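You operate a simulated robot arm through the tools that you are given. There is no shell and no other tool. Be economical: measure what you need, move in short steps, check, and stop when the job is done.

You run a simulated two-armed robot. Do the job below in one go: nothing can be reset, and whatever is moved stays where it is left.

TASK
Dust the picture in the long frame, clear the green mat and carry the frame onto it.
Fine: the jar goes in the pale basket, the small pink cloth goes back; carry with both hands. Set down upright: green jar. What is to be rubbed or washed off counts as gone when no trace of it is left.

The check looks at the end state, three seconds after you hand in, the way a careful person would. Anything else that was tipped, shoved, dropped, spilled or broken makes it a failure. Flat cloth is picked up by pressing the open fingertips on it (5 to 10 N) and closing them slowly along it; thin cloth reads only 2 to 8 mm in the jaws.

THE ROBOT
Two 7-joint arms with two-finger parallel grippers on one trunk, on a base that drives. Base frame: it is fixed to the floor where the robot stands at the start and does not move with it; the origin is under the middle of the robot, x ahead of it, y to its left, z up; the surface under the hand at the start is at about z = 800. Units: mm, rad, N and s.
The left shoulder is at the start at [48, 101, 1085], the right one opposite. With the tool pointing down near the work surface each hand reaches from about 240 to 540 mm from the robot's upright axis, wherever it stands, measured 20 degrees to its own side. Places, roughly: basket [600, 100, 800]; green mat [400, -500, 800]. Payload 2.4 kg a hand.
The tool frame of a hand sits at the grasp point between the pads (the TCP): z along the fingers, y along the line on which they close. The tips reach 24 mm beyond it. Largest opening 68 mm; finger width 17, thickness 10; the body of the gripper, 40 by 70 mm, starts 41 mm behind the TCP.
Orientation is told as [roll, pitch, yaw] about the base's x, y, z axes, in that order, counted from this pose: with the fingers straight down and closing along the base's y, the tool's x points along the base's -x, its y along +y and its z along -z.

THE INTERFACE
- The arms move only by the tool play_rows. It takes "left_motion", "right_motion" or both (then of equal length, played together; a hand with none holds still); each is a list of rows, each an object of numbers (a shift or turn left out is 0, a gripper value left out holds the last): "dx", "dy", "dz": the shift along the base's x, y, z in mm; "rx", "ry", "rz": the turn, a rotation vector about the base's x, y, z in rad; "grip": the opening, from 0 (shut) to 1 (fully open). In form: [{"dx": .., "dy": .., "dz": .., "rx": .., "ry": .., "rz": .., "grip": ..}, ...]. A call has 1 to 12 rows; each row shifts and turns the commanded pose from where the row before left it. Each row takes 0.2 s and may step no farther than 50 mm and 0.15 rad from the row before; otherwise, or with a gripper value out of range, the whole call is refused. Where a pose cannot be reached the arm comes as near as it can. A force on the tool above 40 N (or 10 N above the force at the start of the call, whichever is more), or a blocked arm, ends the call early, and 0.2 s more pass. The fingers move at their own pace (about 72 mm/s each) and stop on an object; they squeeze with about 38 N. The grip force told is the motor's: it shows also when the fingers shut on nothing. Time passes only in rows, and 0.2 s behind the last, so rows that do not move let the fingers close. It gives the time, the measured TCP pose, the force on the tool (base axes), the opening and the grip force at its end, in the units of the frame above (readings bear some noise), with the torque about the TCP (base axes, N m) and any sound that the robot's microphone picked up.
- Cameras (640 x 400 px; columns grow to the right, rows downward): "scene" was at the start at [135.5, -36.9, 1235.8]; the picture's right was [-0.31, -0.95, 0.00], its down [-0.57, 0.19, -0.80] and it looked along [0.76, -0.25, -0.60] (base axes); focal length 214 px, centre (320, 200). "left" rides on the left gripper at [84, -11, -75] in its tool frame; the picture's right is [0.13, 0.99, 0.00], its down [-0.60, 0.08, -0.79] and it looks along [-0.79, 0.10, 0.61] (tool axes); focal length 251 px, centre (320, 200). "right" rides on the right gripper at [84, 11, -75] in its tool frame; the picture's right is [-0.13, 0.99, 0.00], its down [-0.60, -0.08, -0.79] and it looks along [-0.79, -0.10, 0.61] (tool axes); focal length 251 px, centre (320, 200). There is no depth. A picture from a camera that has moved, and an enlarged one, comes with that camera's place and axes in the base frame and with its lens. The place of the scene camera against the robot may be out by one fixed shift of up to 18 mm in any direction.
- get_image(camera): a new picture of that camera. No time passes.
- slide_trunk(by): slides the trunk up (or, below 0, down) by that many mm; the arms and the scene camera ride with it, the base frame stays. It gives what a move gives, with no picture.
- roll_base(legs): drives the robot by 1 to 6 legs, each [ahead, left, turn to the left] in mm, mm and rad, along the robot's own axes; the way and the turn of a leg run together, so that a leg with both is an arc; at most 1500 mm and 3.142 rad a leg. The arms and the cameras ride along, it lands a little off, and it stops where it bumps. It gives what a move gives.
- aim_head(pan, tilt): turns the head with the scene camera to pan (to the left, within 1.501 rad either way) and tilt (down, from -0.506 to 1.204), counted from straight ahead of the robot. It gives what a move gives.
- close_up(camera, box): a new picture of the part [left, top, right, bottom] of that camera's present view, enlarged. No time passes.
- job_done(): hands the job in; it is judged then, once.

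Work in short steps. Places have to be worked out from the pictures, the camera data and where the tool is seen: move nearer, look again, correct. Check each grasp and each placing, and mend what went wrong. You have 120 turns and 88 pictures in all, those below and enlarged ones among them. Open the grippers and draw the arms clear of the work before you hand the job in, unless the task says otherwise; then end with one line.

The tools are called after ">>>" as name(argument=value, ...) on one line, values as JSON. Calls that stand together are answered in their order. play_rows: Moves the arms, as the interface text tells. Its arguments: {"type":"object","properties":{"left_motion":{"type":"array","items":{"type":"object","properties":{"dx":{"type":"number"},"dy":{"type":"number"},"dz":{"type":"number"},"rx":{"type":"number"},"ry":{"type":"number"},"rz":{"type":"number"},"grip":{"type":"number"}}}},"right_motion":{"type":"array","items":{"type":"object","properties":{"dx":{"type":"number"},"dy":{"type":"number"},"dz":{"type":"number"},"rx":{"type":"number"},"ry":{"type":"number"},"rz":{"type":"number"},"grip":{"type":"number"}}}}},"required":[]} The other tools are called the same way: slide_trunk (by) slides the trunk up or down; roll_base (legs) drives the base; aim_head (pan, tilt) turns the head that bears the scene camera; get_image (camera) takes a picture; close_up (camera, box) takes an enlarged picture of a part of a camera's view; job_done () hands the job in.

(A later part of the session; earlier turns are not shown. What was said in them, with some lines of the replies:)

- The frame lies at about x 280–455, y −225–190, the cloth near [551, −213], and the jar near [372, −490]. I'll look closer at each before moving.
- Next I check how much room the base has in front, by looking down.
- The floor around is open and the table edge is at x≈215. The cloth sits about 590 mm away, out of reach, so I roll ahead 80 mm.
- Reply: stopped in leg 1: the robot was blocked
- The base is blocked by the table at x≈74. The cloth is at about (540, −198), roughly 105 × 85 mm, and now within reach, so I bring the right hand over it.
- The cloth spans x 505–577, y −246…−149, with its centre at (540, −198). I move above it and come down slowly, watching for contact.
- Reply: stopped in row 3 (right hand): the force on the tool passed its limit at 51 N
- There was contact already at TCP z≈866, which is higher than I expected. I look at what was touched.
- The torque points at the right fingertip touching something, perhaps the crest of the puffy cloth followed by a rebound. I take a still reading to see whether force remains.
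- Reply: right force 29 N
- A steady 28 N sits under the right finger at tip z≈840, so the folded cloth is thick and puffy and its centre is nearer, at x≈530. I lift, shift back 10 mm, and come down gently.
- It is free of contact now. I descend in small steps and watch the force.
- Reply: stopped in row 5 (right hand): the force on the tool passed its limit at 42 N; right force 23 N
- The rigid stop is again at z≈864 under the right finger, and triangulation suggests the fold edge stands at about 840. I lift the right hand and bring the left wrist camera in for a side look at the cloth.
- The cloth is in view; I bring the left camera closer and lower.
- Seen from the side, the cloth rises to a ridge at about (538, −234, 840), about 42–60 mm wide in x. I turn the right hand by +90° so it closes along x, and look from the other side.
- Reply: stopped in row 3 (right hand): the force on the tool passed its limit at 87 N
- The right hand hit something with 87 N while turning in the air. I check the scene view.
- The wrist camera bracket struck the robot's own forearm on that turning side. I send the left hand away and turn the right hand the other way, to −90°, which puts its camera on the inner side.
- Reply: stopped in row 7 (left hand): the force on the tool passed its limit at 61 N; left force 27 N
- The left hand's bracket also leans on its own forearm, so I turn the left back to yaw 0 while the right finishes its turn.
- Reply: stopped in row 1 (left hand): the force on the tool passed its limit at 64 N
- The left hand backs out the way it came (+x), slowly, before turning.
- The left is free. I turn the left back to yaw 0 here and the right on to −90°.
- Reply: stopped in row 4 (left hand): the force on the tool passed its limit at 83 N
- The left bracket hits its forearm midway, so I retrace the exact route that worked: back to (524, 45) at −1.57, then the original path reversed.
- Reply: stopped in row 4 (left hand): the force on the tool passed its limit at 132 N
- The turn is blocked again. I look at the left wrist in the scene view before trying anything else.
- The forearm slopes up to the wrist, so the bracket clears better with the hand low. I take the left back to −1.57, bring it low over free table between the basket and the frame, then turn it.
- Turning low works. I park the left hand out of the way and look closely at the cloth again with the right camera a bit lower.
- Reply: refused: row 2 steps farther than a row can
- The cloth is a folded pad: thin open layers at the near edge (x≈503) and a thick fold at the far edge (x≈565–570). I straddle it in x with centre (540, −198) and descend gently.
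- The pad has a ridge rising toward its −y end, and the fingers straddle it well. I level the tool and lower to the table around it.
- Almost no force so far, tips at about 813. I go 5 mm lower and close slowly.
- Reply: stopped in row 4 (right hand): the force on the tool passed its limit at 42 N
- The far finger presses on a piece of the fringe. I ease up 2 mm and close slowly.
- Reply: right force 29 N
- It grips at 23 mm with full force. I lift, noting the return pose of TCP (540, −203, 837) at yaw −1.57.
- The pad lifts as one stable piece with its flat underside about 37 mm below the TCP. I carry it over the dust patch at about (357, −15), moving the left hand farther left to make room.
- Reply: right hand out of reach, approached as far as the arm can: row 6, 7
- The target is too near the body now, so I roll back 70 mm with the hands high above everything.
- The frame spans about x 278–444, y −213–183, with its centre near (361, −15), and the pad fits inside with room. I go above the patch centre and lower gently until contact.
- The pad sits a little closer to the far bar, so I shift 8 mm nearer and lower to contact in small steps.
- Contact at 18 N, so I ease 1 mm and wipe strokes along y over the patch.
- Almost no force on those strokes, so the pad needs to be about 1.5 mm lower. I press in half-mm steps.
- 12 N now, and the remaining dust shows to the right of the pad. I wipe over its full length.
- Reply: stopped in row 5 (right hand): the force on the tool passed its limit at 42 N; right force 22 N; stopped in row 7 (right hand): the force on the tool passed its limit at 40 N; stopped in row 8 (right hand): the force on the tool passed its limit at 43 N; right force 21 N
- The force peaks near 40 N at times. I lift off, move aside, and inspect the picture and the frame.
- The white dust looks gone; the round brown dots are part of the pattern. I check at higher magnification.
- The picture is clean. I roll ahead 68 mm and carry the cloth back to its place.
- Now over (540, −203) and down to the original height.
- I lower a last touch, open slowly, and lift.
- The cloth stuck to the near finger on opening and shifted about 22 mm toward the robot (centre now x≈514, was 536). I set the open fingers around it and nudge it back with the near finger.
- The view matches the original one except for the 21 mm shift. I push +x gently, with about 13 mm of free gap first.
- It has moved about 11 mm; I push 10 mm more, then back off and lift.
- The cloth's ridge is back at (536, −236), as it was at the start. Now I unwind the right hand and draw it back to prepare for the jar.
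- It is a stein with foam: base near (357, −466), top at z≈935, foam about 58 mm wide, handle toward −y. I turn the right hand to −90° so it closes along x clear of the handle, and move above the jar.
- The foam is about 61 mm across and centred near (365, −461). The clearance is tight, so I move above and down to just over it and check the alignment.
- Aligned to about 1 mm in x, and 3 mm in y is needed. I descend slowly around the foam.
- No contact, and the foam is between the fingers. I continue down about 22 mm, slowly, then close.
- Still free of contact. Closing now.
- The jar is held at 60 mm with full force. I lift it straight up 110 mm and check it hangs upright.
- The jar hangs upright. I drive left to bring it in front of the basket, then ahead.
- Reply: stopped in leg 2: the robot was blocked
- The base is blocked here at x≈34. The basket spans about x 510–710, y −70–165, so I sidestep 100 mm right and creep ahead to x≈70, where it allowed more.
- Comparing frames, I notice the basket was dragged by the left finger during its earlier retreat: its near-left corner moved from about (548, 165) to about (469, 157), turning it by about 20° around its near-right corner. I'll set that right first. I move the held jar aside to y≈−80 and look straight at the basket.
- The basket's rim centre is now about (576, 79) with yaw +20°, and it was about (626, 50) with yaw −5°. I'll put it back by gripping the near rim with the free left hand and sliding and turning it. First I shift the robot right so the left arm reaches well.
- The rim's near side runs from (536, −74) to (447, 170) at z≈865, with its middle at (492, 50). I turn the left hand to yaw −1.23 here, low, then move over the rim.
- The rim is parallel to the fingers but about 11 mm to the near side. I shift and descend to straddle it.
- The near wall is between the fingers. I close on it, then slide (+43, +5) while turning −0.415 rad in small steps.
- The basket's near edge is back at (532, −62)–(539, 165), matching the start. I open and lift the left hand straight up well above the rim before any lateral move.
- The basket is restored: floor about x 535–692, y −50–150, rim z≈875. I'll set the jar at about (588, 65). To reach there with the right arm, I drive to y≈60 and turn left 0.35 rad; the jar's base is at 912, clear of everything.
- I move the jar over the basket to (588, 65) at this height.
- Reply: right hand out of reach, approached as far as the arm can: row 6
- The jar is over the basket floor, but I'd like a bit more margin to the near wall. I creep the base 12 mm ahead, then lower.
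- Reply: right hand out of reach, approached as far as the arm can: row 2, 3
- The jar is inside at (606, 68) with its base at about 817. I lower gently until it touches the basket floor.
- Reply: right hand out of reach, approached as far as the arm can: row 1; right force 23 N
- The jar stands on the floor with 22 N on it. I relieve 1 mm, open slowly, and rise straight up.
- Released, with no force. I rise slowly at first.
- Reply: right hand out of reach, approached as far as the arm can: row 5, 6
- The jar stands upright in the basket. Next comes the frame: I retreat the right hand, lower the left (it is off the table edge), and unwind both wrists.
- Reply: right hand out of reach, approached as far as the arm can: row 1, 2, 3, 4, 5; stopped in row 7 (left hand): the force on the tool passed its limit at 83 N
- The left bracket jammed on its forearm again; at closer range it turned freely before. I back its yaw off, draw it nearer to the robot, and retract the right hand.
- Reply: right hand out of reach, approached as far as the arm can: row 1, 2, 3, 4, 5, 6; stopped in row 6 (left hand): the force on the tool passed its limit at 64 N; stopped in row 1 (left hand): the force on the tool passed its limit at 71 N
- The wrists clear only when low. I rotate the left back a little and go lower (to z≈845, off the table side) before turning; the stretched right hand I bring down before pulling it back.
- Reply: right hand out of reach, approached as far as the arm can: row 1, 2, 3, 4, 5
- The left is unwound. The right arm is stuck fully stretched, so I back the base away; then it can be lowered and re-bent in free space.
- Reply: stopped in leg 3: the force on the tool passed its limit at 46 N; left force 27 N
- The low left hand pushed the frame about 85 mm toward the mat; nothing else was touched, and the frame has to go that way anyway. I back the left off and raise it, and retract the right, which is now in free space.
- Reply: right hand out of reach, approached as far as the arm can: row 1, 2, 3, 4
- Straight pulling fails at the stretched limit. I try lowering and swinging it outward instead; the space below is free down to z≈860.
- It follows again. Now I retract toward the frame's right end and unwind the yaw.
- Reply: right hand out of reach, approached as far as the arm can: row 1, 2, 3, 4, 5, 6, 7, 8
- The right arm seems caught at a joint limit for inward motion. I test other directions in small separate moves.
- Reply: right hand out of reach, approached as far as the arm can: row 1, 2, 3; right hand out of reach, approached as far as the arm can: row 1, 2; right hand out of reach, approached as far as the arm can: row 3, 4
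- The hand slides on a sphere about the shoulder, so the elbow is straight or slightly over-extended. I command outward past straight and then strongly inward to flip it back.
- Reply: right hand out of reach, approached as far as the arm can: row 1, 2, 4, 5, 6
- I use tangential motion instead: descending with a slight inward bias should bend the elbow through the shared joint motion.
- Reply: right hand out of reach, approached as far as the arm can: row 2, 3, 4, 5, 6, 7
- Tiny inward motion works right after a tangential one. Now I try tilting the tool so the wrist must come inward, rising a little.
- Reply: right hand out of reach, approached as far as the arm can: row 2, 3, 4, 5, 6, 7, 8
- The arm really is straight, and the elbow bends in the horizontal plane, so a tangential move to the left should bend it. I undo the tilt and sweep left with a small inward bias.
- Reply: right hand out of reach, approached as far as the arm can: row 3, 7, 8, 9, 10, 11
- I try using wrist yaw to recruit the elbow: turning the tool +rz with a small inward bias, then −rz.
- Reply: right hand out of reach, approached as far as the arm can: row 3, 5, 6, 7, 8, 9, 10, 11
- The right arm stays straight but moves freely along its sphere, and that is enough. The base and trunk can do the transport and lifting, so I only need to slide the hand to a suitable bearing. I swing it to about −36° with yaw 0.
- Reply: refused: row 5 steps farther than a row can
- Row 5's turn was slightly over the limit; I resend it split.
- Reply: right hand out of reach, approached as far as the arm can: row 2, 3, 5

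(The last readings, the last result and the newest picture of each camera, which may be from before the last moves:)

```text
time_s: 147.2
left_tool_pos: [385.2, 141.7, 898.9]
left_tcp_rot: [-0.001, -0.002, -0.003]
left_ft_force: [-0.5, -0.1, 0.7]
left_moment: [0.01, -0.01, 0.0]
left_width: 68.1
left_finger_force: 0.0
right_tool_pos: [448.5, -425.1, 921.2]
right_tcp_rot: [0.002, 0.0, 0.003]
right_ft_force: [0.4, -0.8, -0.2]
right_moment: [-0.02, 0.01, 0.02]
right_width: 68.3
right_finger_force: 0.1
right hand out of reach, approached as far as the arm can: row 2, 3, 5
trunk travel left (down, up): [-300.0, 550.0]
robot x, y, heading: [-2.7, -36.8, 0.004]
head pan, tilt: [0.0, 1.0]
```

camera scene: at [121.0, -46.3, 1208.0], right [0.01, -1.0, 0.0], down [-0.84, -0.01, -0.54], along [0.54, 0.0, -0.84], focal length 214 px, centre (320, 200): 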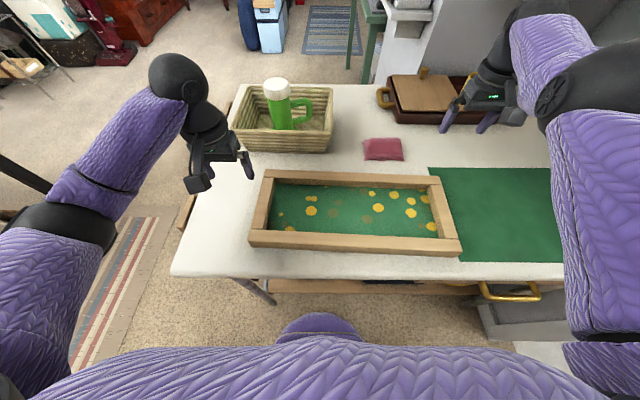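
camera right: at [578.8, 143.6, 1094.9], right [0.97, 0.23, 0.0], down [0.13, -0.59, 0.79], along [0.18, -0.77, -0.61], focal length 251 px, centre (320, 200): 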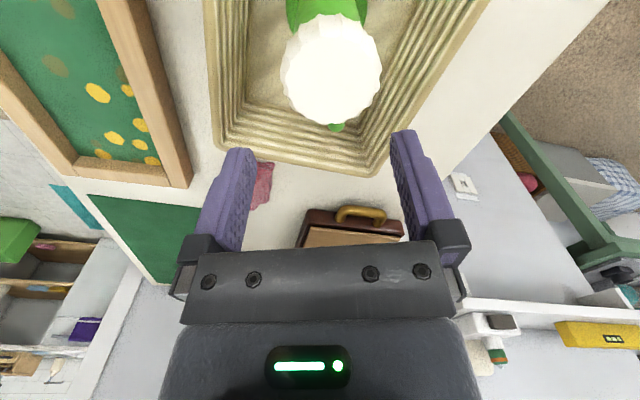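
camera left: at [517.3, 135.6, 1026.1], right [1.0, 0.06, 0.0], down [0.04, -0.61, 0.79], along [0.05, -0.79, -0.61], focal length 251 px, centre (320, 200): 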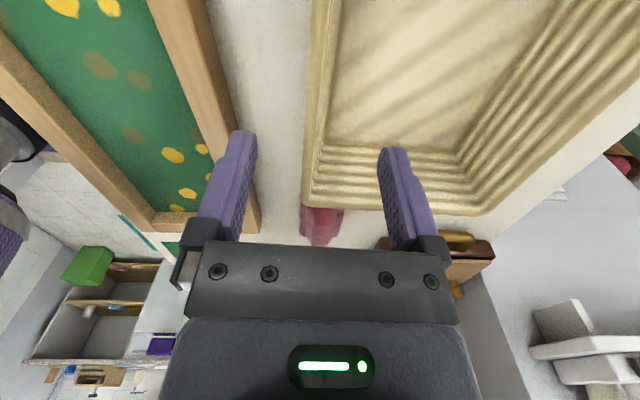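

Right hand is at (448, −425, 921). The base must shift (−89, +134) to put it over the frame's right bar at (360, −291), and the left then goes to its bar at (371, 77).

>>> roll_base(legs=[[-89, 0, -0.004], [0, 134, 0]])

>>> play_rows(left_motion=[{"dz": 20, "dy": -30}, {"dx": 15, "dy": -40}, {"dx": 20, "dy": -40}, {"dx": 20, "dy": -40}, {"dx": 15, "dy": -40}, {"dx": 5, "dy": -9}, {}])

>>> get_image(camera="right")

>>> get_image(camera="left")

```text
time_s: 149.2
left_tool_pos: [296.2, 275.3, 898.8]
left_tcp_rot: [-0.001, -0.001, -0.008]
left_ft_force: [0.1, -0.3, 0.7]
left_moment: [0.0, 0.02, -0.02]
left_width: 67.9
left_finger_force: 0.0
right_tool_pos: [357.1, -292.0, 921.1]
right_tcp_rot: [0.003, 0.0, -0.002]
right_ft_force: [0.0, -0.4, 0.1]
right_moment: [0.01, -0.01, 0.0]
right_width: 68.0
right_finger_force: 0.0
trunk travel left (down, up): [-300.0, 550.0]
robot x, y, heading: [-91.5, 98.6, 0.001]
head pan, tilt: [0.0, 1.0]
```

```text
time_s: 150.8
left_tool_pos: [373.3, 75.2, 919.5]
left_tcp_rot: [0.0, 0.001, -0.007]
left_ft_force: [-0.3, -0.9, -0.4]
left_moment: [-0.03, -0.01, 0.0]
left_width: 67.7
left_finger_force: 0.0
right_tool_pos: [355.9, -292.7, 920.5]
right_tcp_rot: [0.004, 0.001, -0.003]
right_ft_force: [0.3, -0.3, 0.5]
right_moment: [0.03, -0.03, 0.0]
right_width: 68.1
right_finger_force: 0.0
trunk travel left (down, up): [-300.0, 550.0]
robot x, y, heading: [-90.1, 98.1, 0.008]
head pan, tilt: [0.0, 1.0]
```

```text
13 pictures are left
camera right: at [273.3, -282.0, 996.1], right [0.13, 0.99, 0.0], down [0.6, -0.08, 0.79], along [0.79, -0.1, -0.61], focal length 251 px, centre (320, 200)
```

right: 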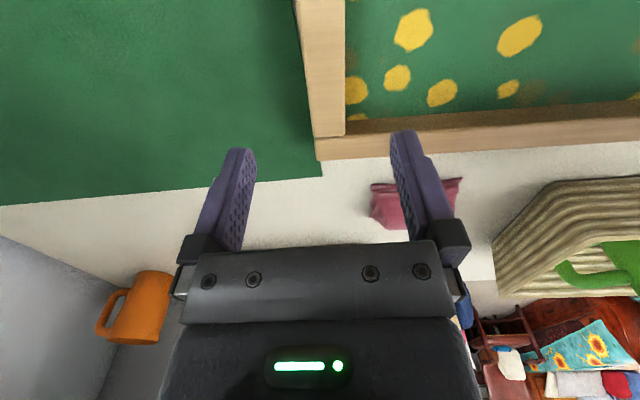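

```text
12 pictures are left
camera left: at [289.4, 64.1, 993.6], right [-0.12, 0.99, 0.0], down [0.6, 0.07, 0.79], along [0.79, 0.1, -0.61], focal length 251 px, centre (320, 200)
```

left: 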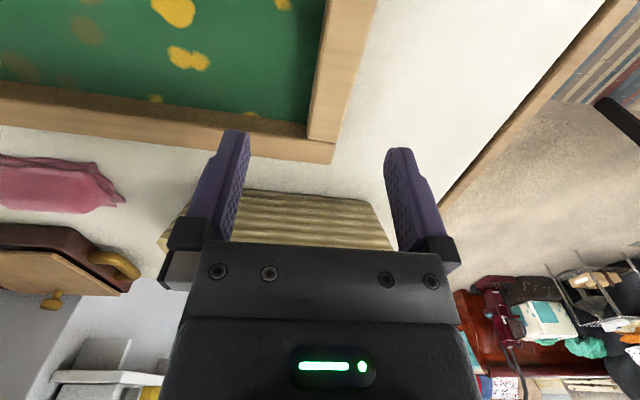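

The right bar's centre is at y≈−289 (hand −293, fine) and the left bar at y≈88, so the left needs +13. I align, then use the trunk to lower both hands exactly vertically.

>>> play_rows(left_motion=[{"dy": 13, "dx": -10, "rz": -0.04}, {}], right_motion=[{"rz": -0.04}, {}])

>>> slide_trunk(by=-62)

>>> get_image(camera="right")

>>> get_image(camera="left")

```text
time_s: 151.4
left_tool_pos: [363.6, 88.8, 920.2]
left_tcp_rot: [-0.001, -0.002, -0.048]
left_ft_force: [0.2, -0.8, -0.1]
left_moment: [0.0, -0.02, 0.0]
left_width: 67.9
left_finger_force: 0.0
right_tool_pos: [358.2, -293.0, 919.9]
right_tcp_rot: [0.004, -0.001, -0.041]
right_ft_force: [0.4, 0.4, -0.5]
right_moment: [0.0, 0.0, -0.03]
right_width: 68.0
right_finger_force: 0.1
trunk travel left (down, up): [-300.0, 550.0]
robot x, y, heading: [-91.5, 98.2, 0.005]
head pan, tilt: [0.0, 1.0]
```

```text
time_s: 152.4
left_tool_pos: [362.5, 89.0, 857.0]
left_tcp_rot: [0.0, -0.003, -0.045]
left_ft_force: [-0.1, -0.6, -0.4]
left_moment: [0.0, -0.01, -0.01]
left_width: 67.9
left_finger_force: 0.1
right_tool_pos: [361.0, -294.9, 844.2]
right_tcp_rot: [0.003, 0.034, -0.042]
right_ft_force: [0.6, -0.1, 0.3]
right_moment: [-0.02, 0.0, -0.02]
right_width: 68.2
right_finger_force: 0.0
trunk travel left (down, up): [-238.0, 611.0]
robot x, y, heading: [-92.4, 95.6, 0.004]
head pan, tilt: [0.0, 1.0]
```

```text
11 pictures are left
camera right: at [279.9, -279.4, 923.3], right [0.17, 0.99, 0.0], down [0.63, -0.11, 0.77], along [0.76, -0.13, -0.64], focal length 251 px, centre (320, 200)
```

right: 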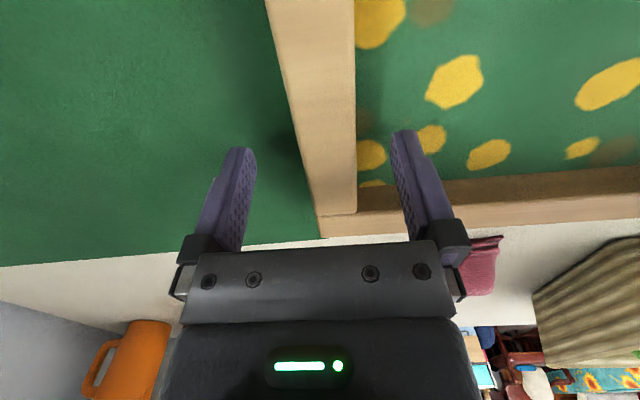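

```text
10 pictures are left
camera left: at [278.4, 81.3, 931.3], right [-0.08, 1.0, 0.0], down [0.61, 0.05, 0.79], along [0.79, 0.07, -0.61], focal length 251 px, centre (320, 200)
```

left: 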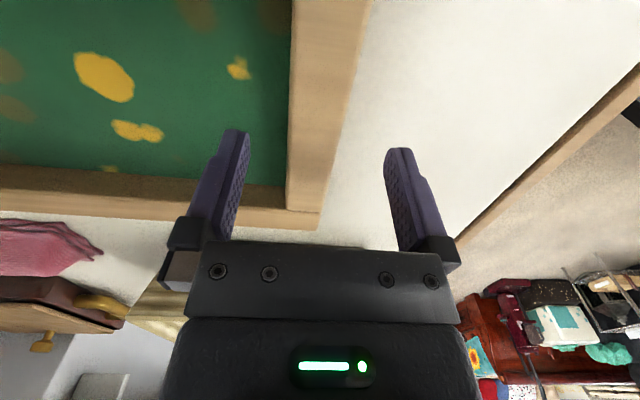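

Both bars lie between the fingers. The picture surface is at z≈813, so tips should stay above about 817: the right (TCP 844) is good, and the left goes down to 844. Then both close.

>>> play_rows(left_motion=[{"dz": -8}, {"dz": -5}, {}, {"grip": 0.7}, {"grip": 0.5}, {"grip": 0.3}, {"grip": 0.0}, {}, {}], right_motion=[{}, {}, {}, {"grip": 0.7}, {"grip": 0.5}, {"grip": 0.3}, {"grip": 0.0}, {}, {}])

```text
time_s: 154.1
left_tool_pos: [361.3, 85.0, 845.6]
left_tcp_rot: [-0.009, -0.003, -0.053]
left_ft_force: [0.4, -6.1, -0.7]
left_moment: [0.15, -0.05, 0.37]
left_width: 25.6
left_finger_force: 37.5
right_tool_pos: [362.4, -289.5, 843.8]
right_tcp_rot: [0.016, 0.036, -0.037]
right_ft_force: [-0.6, 6.7, 1.5]
right_moment: [-0.12, -0.08, -0.18]
right_width: 25.7
right_finger_force: 37.9
trunk travel left (down, up): [-238.0, 611.0]
robot x, y, heading: [-93.9, 95.4, 0.003]
head pan, tilt: [0.0, 1.0]
stopped in row 8 (right hand): the force on the tool passed its limit at 45 N (the readings are from after the stop); the commanded pose is now the measured one
```

Both hands hold the bars at 25.6 mm with full force. I lift with the trunk, a little first.

>>> slide_trunk(by=12)

```text
time_s: 154.7
left_tool_pos: [361.6, 85.7, 856.3]
left_tcp_rot: [-0.012, -0.003, -0.054]
left_ft_force: [1.1, -12.7, -1.6]
left_moment: [-0.06, -0.01, 0.24]
left_width: 25.5
left_finger_force: 37.9
right_tool_pos: [362.0, -290.1, 855.6]
right_tcp_rot: [0.015, 0.038, -0.036]
right_ft_force: [0.3, 13.4, -2.1]
right_moment: [-0.18, -0.07, -0.22]
right_width: 25.3
right_finger_force: 37.8
trunk travel left (down, up): [-250.0, 599.0]
robot x, y, heading: [-87.3, 95.6, 0.005]
head pan, tilt: [0.0, 1.0]
```

Level, with both grips firm. I raise it to clear everything and drive right 444 mm.

>>> slide_trunk(by=30)

>>> roll_base(legs=[[0, -200, 0], [8, -244, 0]])

>>> aim_head(pan=-0.4, tilt=1.0)

>>> get_image(camera="scene")

```text
time_s: 155.5
left_tool_pos: [361.8, 84.7, 886.7]
left_tcp_rot: [-0.01, -0.005, -0.054]
left_ft_force: [0.1, -12.6, 1.4]
left_moment: [-0.56, -0.77, 0.25]
left_width: 25.5
left_finger_force: 38.0
right_tool_pos: [360.4, -290.7, 891.0]
right_tcp_rot: [0.013, 0.024, -0.035]
right_ft_force: [0.2, 12.9, -4.4]
right_moment: [-0.38, 0.73, -0.32]
right_width: 25.6
right_finger_force: 37.5
trunk travel left (down, up): [-280.0, 570.0]
robot x, y, heading: [-90.3, 99.6, -0.001]
head pan, tilt: [0.0, 1.0]
```

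```text
time_s: 158.5
left_tool_pos: [372.2, -357.6, 887.3]
left_tcp_rot: [-0.008, -0.003, -0.054]
left_ft_force: [-1.3, -17.4, -0.2]
left_moment: [-0.31, 0.05, 0.09]
left_width: 25.4
left_finger_force: 37.7
right_tool_pos: [369.7, -732.7, 890.9]
right_tcp_rot: [0.014, 0.023, -0.035]
right_ft_force: [1.3, 18.1, -4.0]
right_moment: [-0.17, -0.12, -0.36]
right_width: 25.5
right_finger_force: 38.3
trunk travel left (down, up): [-280.0, 570.0]
robot x, y, heading: [-81.8, -344.7, 0.007]
head pan, tilt: [0.0, 1.0]
```

```text
time_s: 159.3
left_tool_pos: [370.5, -358.1, 888.3]
left_tcp_rot: [-0.009, -0.004, -0.055]
left_ft_force: [-0.6, -1.4, -0.3]
left_moment: [-0.06, -0.01, 0.14]
left_width: 25.5
left_finger_force: 38.2
right_tool_pos: [370.1, -732.2, 891.2]
right_tcp_rot: [0.014, 0.023, -0.034]
right_ft_force: [-0.1, 1.1, -2.5]
right_moment: [-0.49, -0.04, -0.38]
right_width: 25.6
right_finger_force: 38.6
trunk travel left (down, up): [-280.0, 570.0]
robot x, y, heading: [-82.7, -347.1, 0.005]
head pan, tilt: [-0.4, 1.0]
```

```text
9 pictures are left
camera scene: at [39.6, -382.5, 1187.7], right [-0.39, -0.92, 0.0], down [-0.78, 0.32, -0.54], along [0.5, -0.21, -0.84], focal length 214 px, centre (320, 200)
```

scene: 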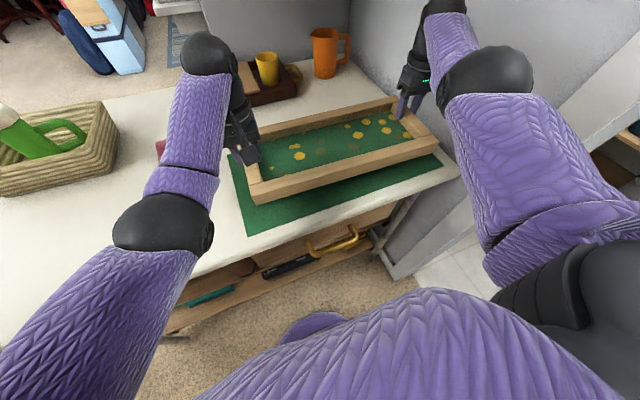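

The frame hangs over the mat, centred to within about 5 mm. I lower by the trunk, most of the way first.

>>> slide_trunk(by=-34)

>>> slide_trunk(by=-6)

```text
time_s: 160.1
left_tool_pos: [370.7, -358.7, 853.1]
left_tcp_rot: [-0.007, -0.004, -0.055]
left_ft_force: [0.0, -2.4, -1.5]
left_moment: [-0.06, -0.03, 0.21]
left_width: 25.5
left_finger_force: 38.0
right_tool_pos: [369.4, -732.2, 857.6]
right_tcp_rot: [0.014, 0.023, -0.035]
right_ft_force: [-0.1, 3.3, -2.8]
right_moment: [-0.35, -0.04, -0.23]
right_width: 25.8
right_finger_force: 38.3
trunk travel left (down, up): [-246.0, 604.0]
robot x, y, heading: [-79.3, -341.9, 0.001]
head pan, tilt: [-0.4, 1.0]
```

```text
time_s: 160.7
left_tool_pos: [371.4, -357.3, 847.4]
left_tcp_rot: [-0.008, -0.004, -0.054]
left_ft_force: [-1.5, -2.3, 1.5]
left_moment: [-0.19, 0.09, 0.02]
left_width: 25.4
left_finger_force: 38.3
right_tool_pos: [369.3, -732.4, 851.7]
right_tcp_rot: [0.013, 0.023, -0.038]
right_ft_force: [0.8, 3.9, -3.3]
right_moment: [-0.41, -0.1, -0.38]
right_width: 26.0
right_finger_force: 37.8
trunk travel left (down, up): [-240.0, 610.0]
robot x, y, heading: [-84.5, -342.6, 0.004]
head pan, tilt: [-0.4, 1.0]
```

The left end is about to touch and the right end is still about 6 mm up. I lower the right hand alone, gently.

>>> play_rows(right_motion=[{"dz": -2}, {"dz": -2}, {"dz": -1}, {}], left_motion=[{}, {"dz": -0.7}, {"dz": -0.5}, {}])

```text
time_s: 161.7
left_tool_pos: [371.0, -357.7, 846.0]
left_tcp_rot: [-0.011, -0.007, -0.054]
left_ft_force: [1.2, -8.4, 15.0]
left_moment: [-0.01, 1.02, 0.19]
left_width: 25.4
left_finger_force: 37.5
right_tool_pos: [369.3, -731.1, 847.2]
right_tcp_rot: [0.014, 0.024, -0.037]
right_ft_force: [3.5, 5.7, 6.0]
right_moment: [-0.07, 1.1, -0.44]
right_width: 25.9
right_finger_force: 38.4
trunk travel left (down, up): [-240.0, 610.0]
robot x, y, heading: [-79.8, -340.9, 0.0]
head pan, tilt: [-0.4, 1.0]
```

Both ends rest on the mat (15 N and 6 N). I open both together slowly.

>>> play_rows(right_motion=[{"grip": 0.45}, {"grip": 0.6}, {"grip": 0.8}, {"grip": 1.0}, {}, {}], left_motion=[{"grip": 0.45}, {"grip": 0.6}, {"grip": 0.8}, {"grip": 1.0}, {}, {}])

>>> slide_trunk(by=90)

>>> get_image(camera="scene")

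>>> get_image(camera="right")

```text
time_s: 163.1
left_tool_pos: [371.7, -357.7, 846.0]
left_tcp_rot: [-0.008, -0.002, -0.055]
left_ft_force: [0.1, 0.1, 0.3]
left_moment: [0.0, 0.02, 0.0]
left_width: 68.0
left_finger_force: 0.0
right_tool_pos: [369.0, -733.2, 845.3]
right_tcp_rot: [0.013, 0.022, -0.033]
right_ft_force: [-0.2, -0.7, -0.6]
right_moment: [0.03, -0.01, 0.02]
right_width: 67.9
right_finger_force: 0.1
trunk travel left (down, up): [-240.0, 610.0]
robot x, y, heading: [-83.1, -345.4, 0.003]
head pan, tilt: [-0.4, 1.0]
```

```text
time_s: 164.3
left_tool_pos: [371.7, -357.8, 936.4]
left_tcp_rot: [-0.007, -0.003, -0.054]
left_ft_force: [-0.3, 0.3, -0.5]
left_moment: [-0.01, 0.02, 0.01]
left_width: 68.0
left_finger_force: 0.1
right_tool_pos: [367.2, -732.0, 947.2]
right_tcp_rot: [0.014, -0.003, -0.034]
right_ft_force: [-0.3, 0.4, 0.0]
right_moment: [0.02, 0.02, -0.03]
right_width: 67.9
right_finger_force: 0.2
trunk travel left (down, up): [-330.0, 520.0]
robot x, y, heading: [-83.9, -350.3, 0.004]
head pan, tilt: [-0.4, 1.0]
```

```text
8 pictures are left
camera scene: at [29.6, -382.5, 1238.2], right [-0.39, -0.92, 0.0], down [-0.78, 0.33, -0.54], along [0.5, -0.21, -0.84], focal length 214 px, centre (320, 200)
```

scene: 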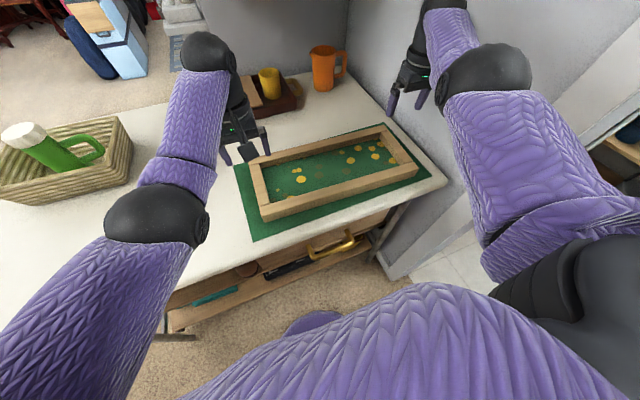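

```text
7 pictures are left
camera right: at [282.6, -719.1, 1023.3], right [0.16, 0.99, 0.02], down [0.6, -0.11, 0.79], along [0.79, -0.12, -0.61], focal length 251 px, centre (320, 200)
```

right: 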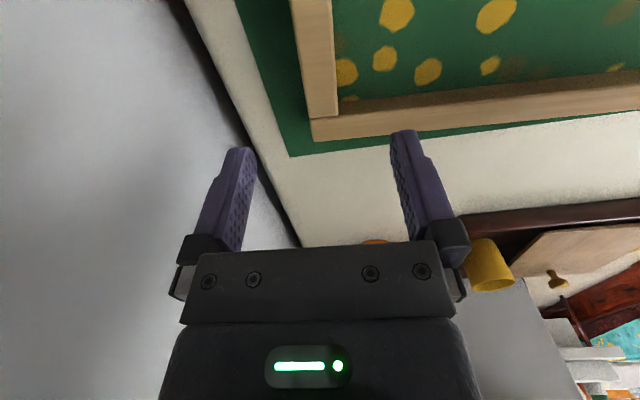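

The frame lies wholly on the mat. I back the robot off so the arms are clear, then take a final look.

>>> roll_base(legs=[[-300, 0, 0]])

>>> aim_head(pan=0.1, tilt=0.65)

>>> get_image(camera="scene")

>>> close_up(camera="scene", box=[140, 100, 500, 280])

```text
time_s: 166.4
left_tool_pos: [69.6, -358.0, 935.7]
left_tcp_rot: [-0.01, -0.004, -0.055]
left_ft_force: [0.2, 0.1, 0.5]
left_moment: [-0.01, 0.01, -0.01]
left_width: 67.7
left_finger_force: 0.1
right_tool_pos: [64.7, -732.9, 949.3]
right_tcp_rot: [0.013, -0.005, -0.036]
right_ft_force: [0.8, -0.7, -0.8]
right_moment: [0.01, 0.02, -0.02]
right_width: 68.4
right_finger_force: 0.2
trunk travel left (down, up): [-330.0, 520.0]
robot x, y, heading: [-382.6, -349.3, -0.004]
head pan, tilt: [-0.4, 1.0]
```

```text
time_s: 167.3
left_tool_pos: [69.2, -358.5, 936.0]
left_tcp_rot: [-0.009, -0.003, -0.057]
left_ft_force: [-0.5, 0.4, -1.0]
left_moment: [0.02, -0.01, 0.0]
left_width: 68.1
left_finger_force: 0.1
right_tool_pos: [63.5, -734.4, 947.4]
right_tcp_rot: [0.013, -0.003, -0.037]
right_ft_force: [-0.6, -0.2, 0.0]
right_moment: [0.0, 0.02, 0.0]
right_width: 68.0
right_finger_force: 0.0
trunk travel left (down, up): [-330.0, 520.0]
robot x, y, heading: [-384.7, -345.4, -0.002]
head pan, tilt: [0.099, 0.649]
```

```text
6 pictures are left
camera scene: at [-250.2, -347.5, 1266.0], right [0.1, -0.99, 0.0], down [-0.6, -0.06, -0.8], along [0.79, 0.08, -0.61], focal length 214 px, centre (320, 200)
```

scene: 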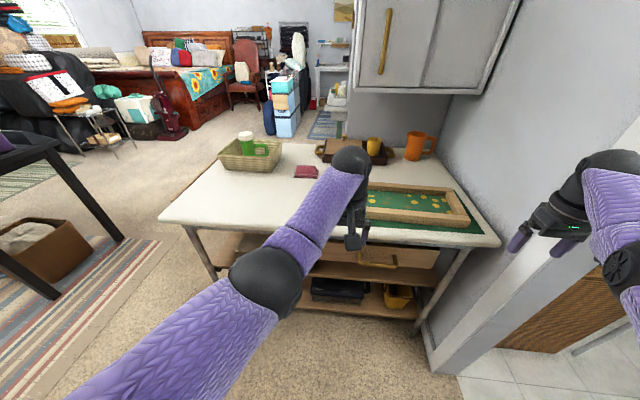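

```text
1.78 times, centred on (320, 190) of scene
camera zoom: at [-250.2, -347.5, 1266.0], right [0.1, -0.99, 0.0], down [-0.6, -0.06, -0.8], along [0.79, 0.08, -0.61], focal length 381 px, centre (320, 218)
```

zoom: 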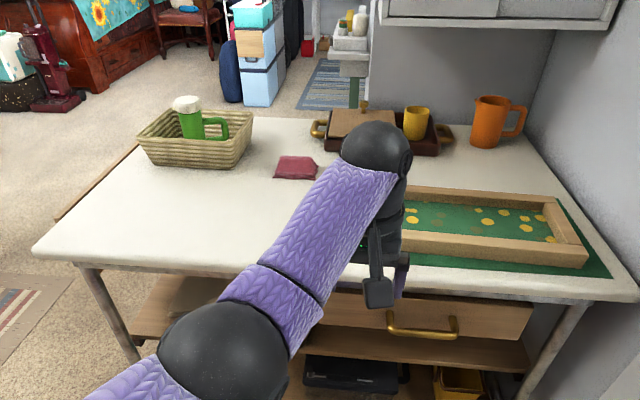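

The jar is upright in the basket, the cloth is back, and the clean picture lies on the mat. Both grippers are open and clear, so I hand in.

>>> job_done()

```text
The job is handed in.
```

The dust is off the picture, the green jar stands upright in the pale basket, the pink cloth is back in its place, and the frame was carried with both hands onto the green mat. On the way I accidentally dragged the basket about 80 mm and put it back to within about 10–20 mm, and I bumped the frame about 85 mm before carrying it.
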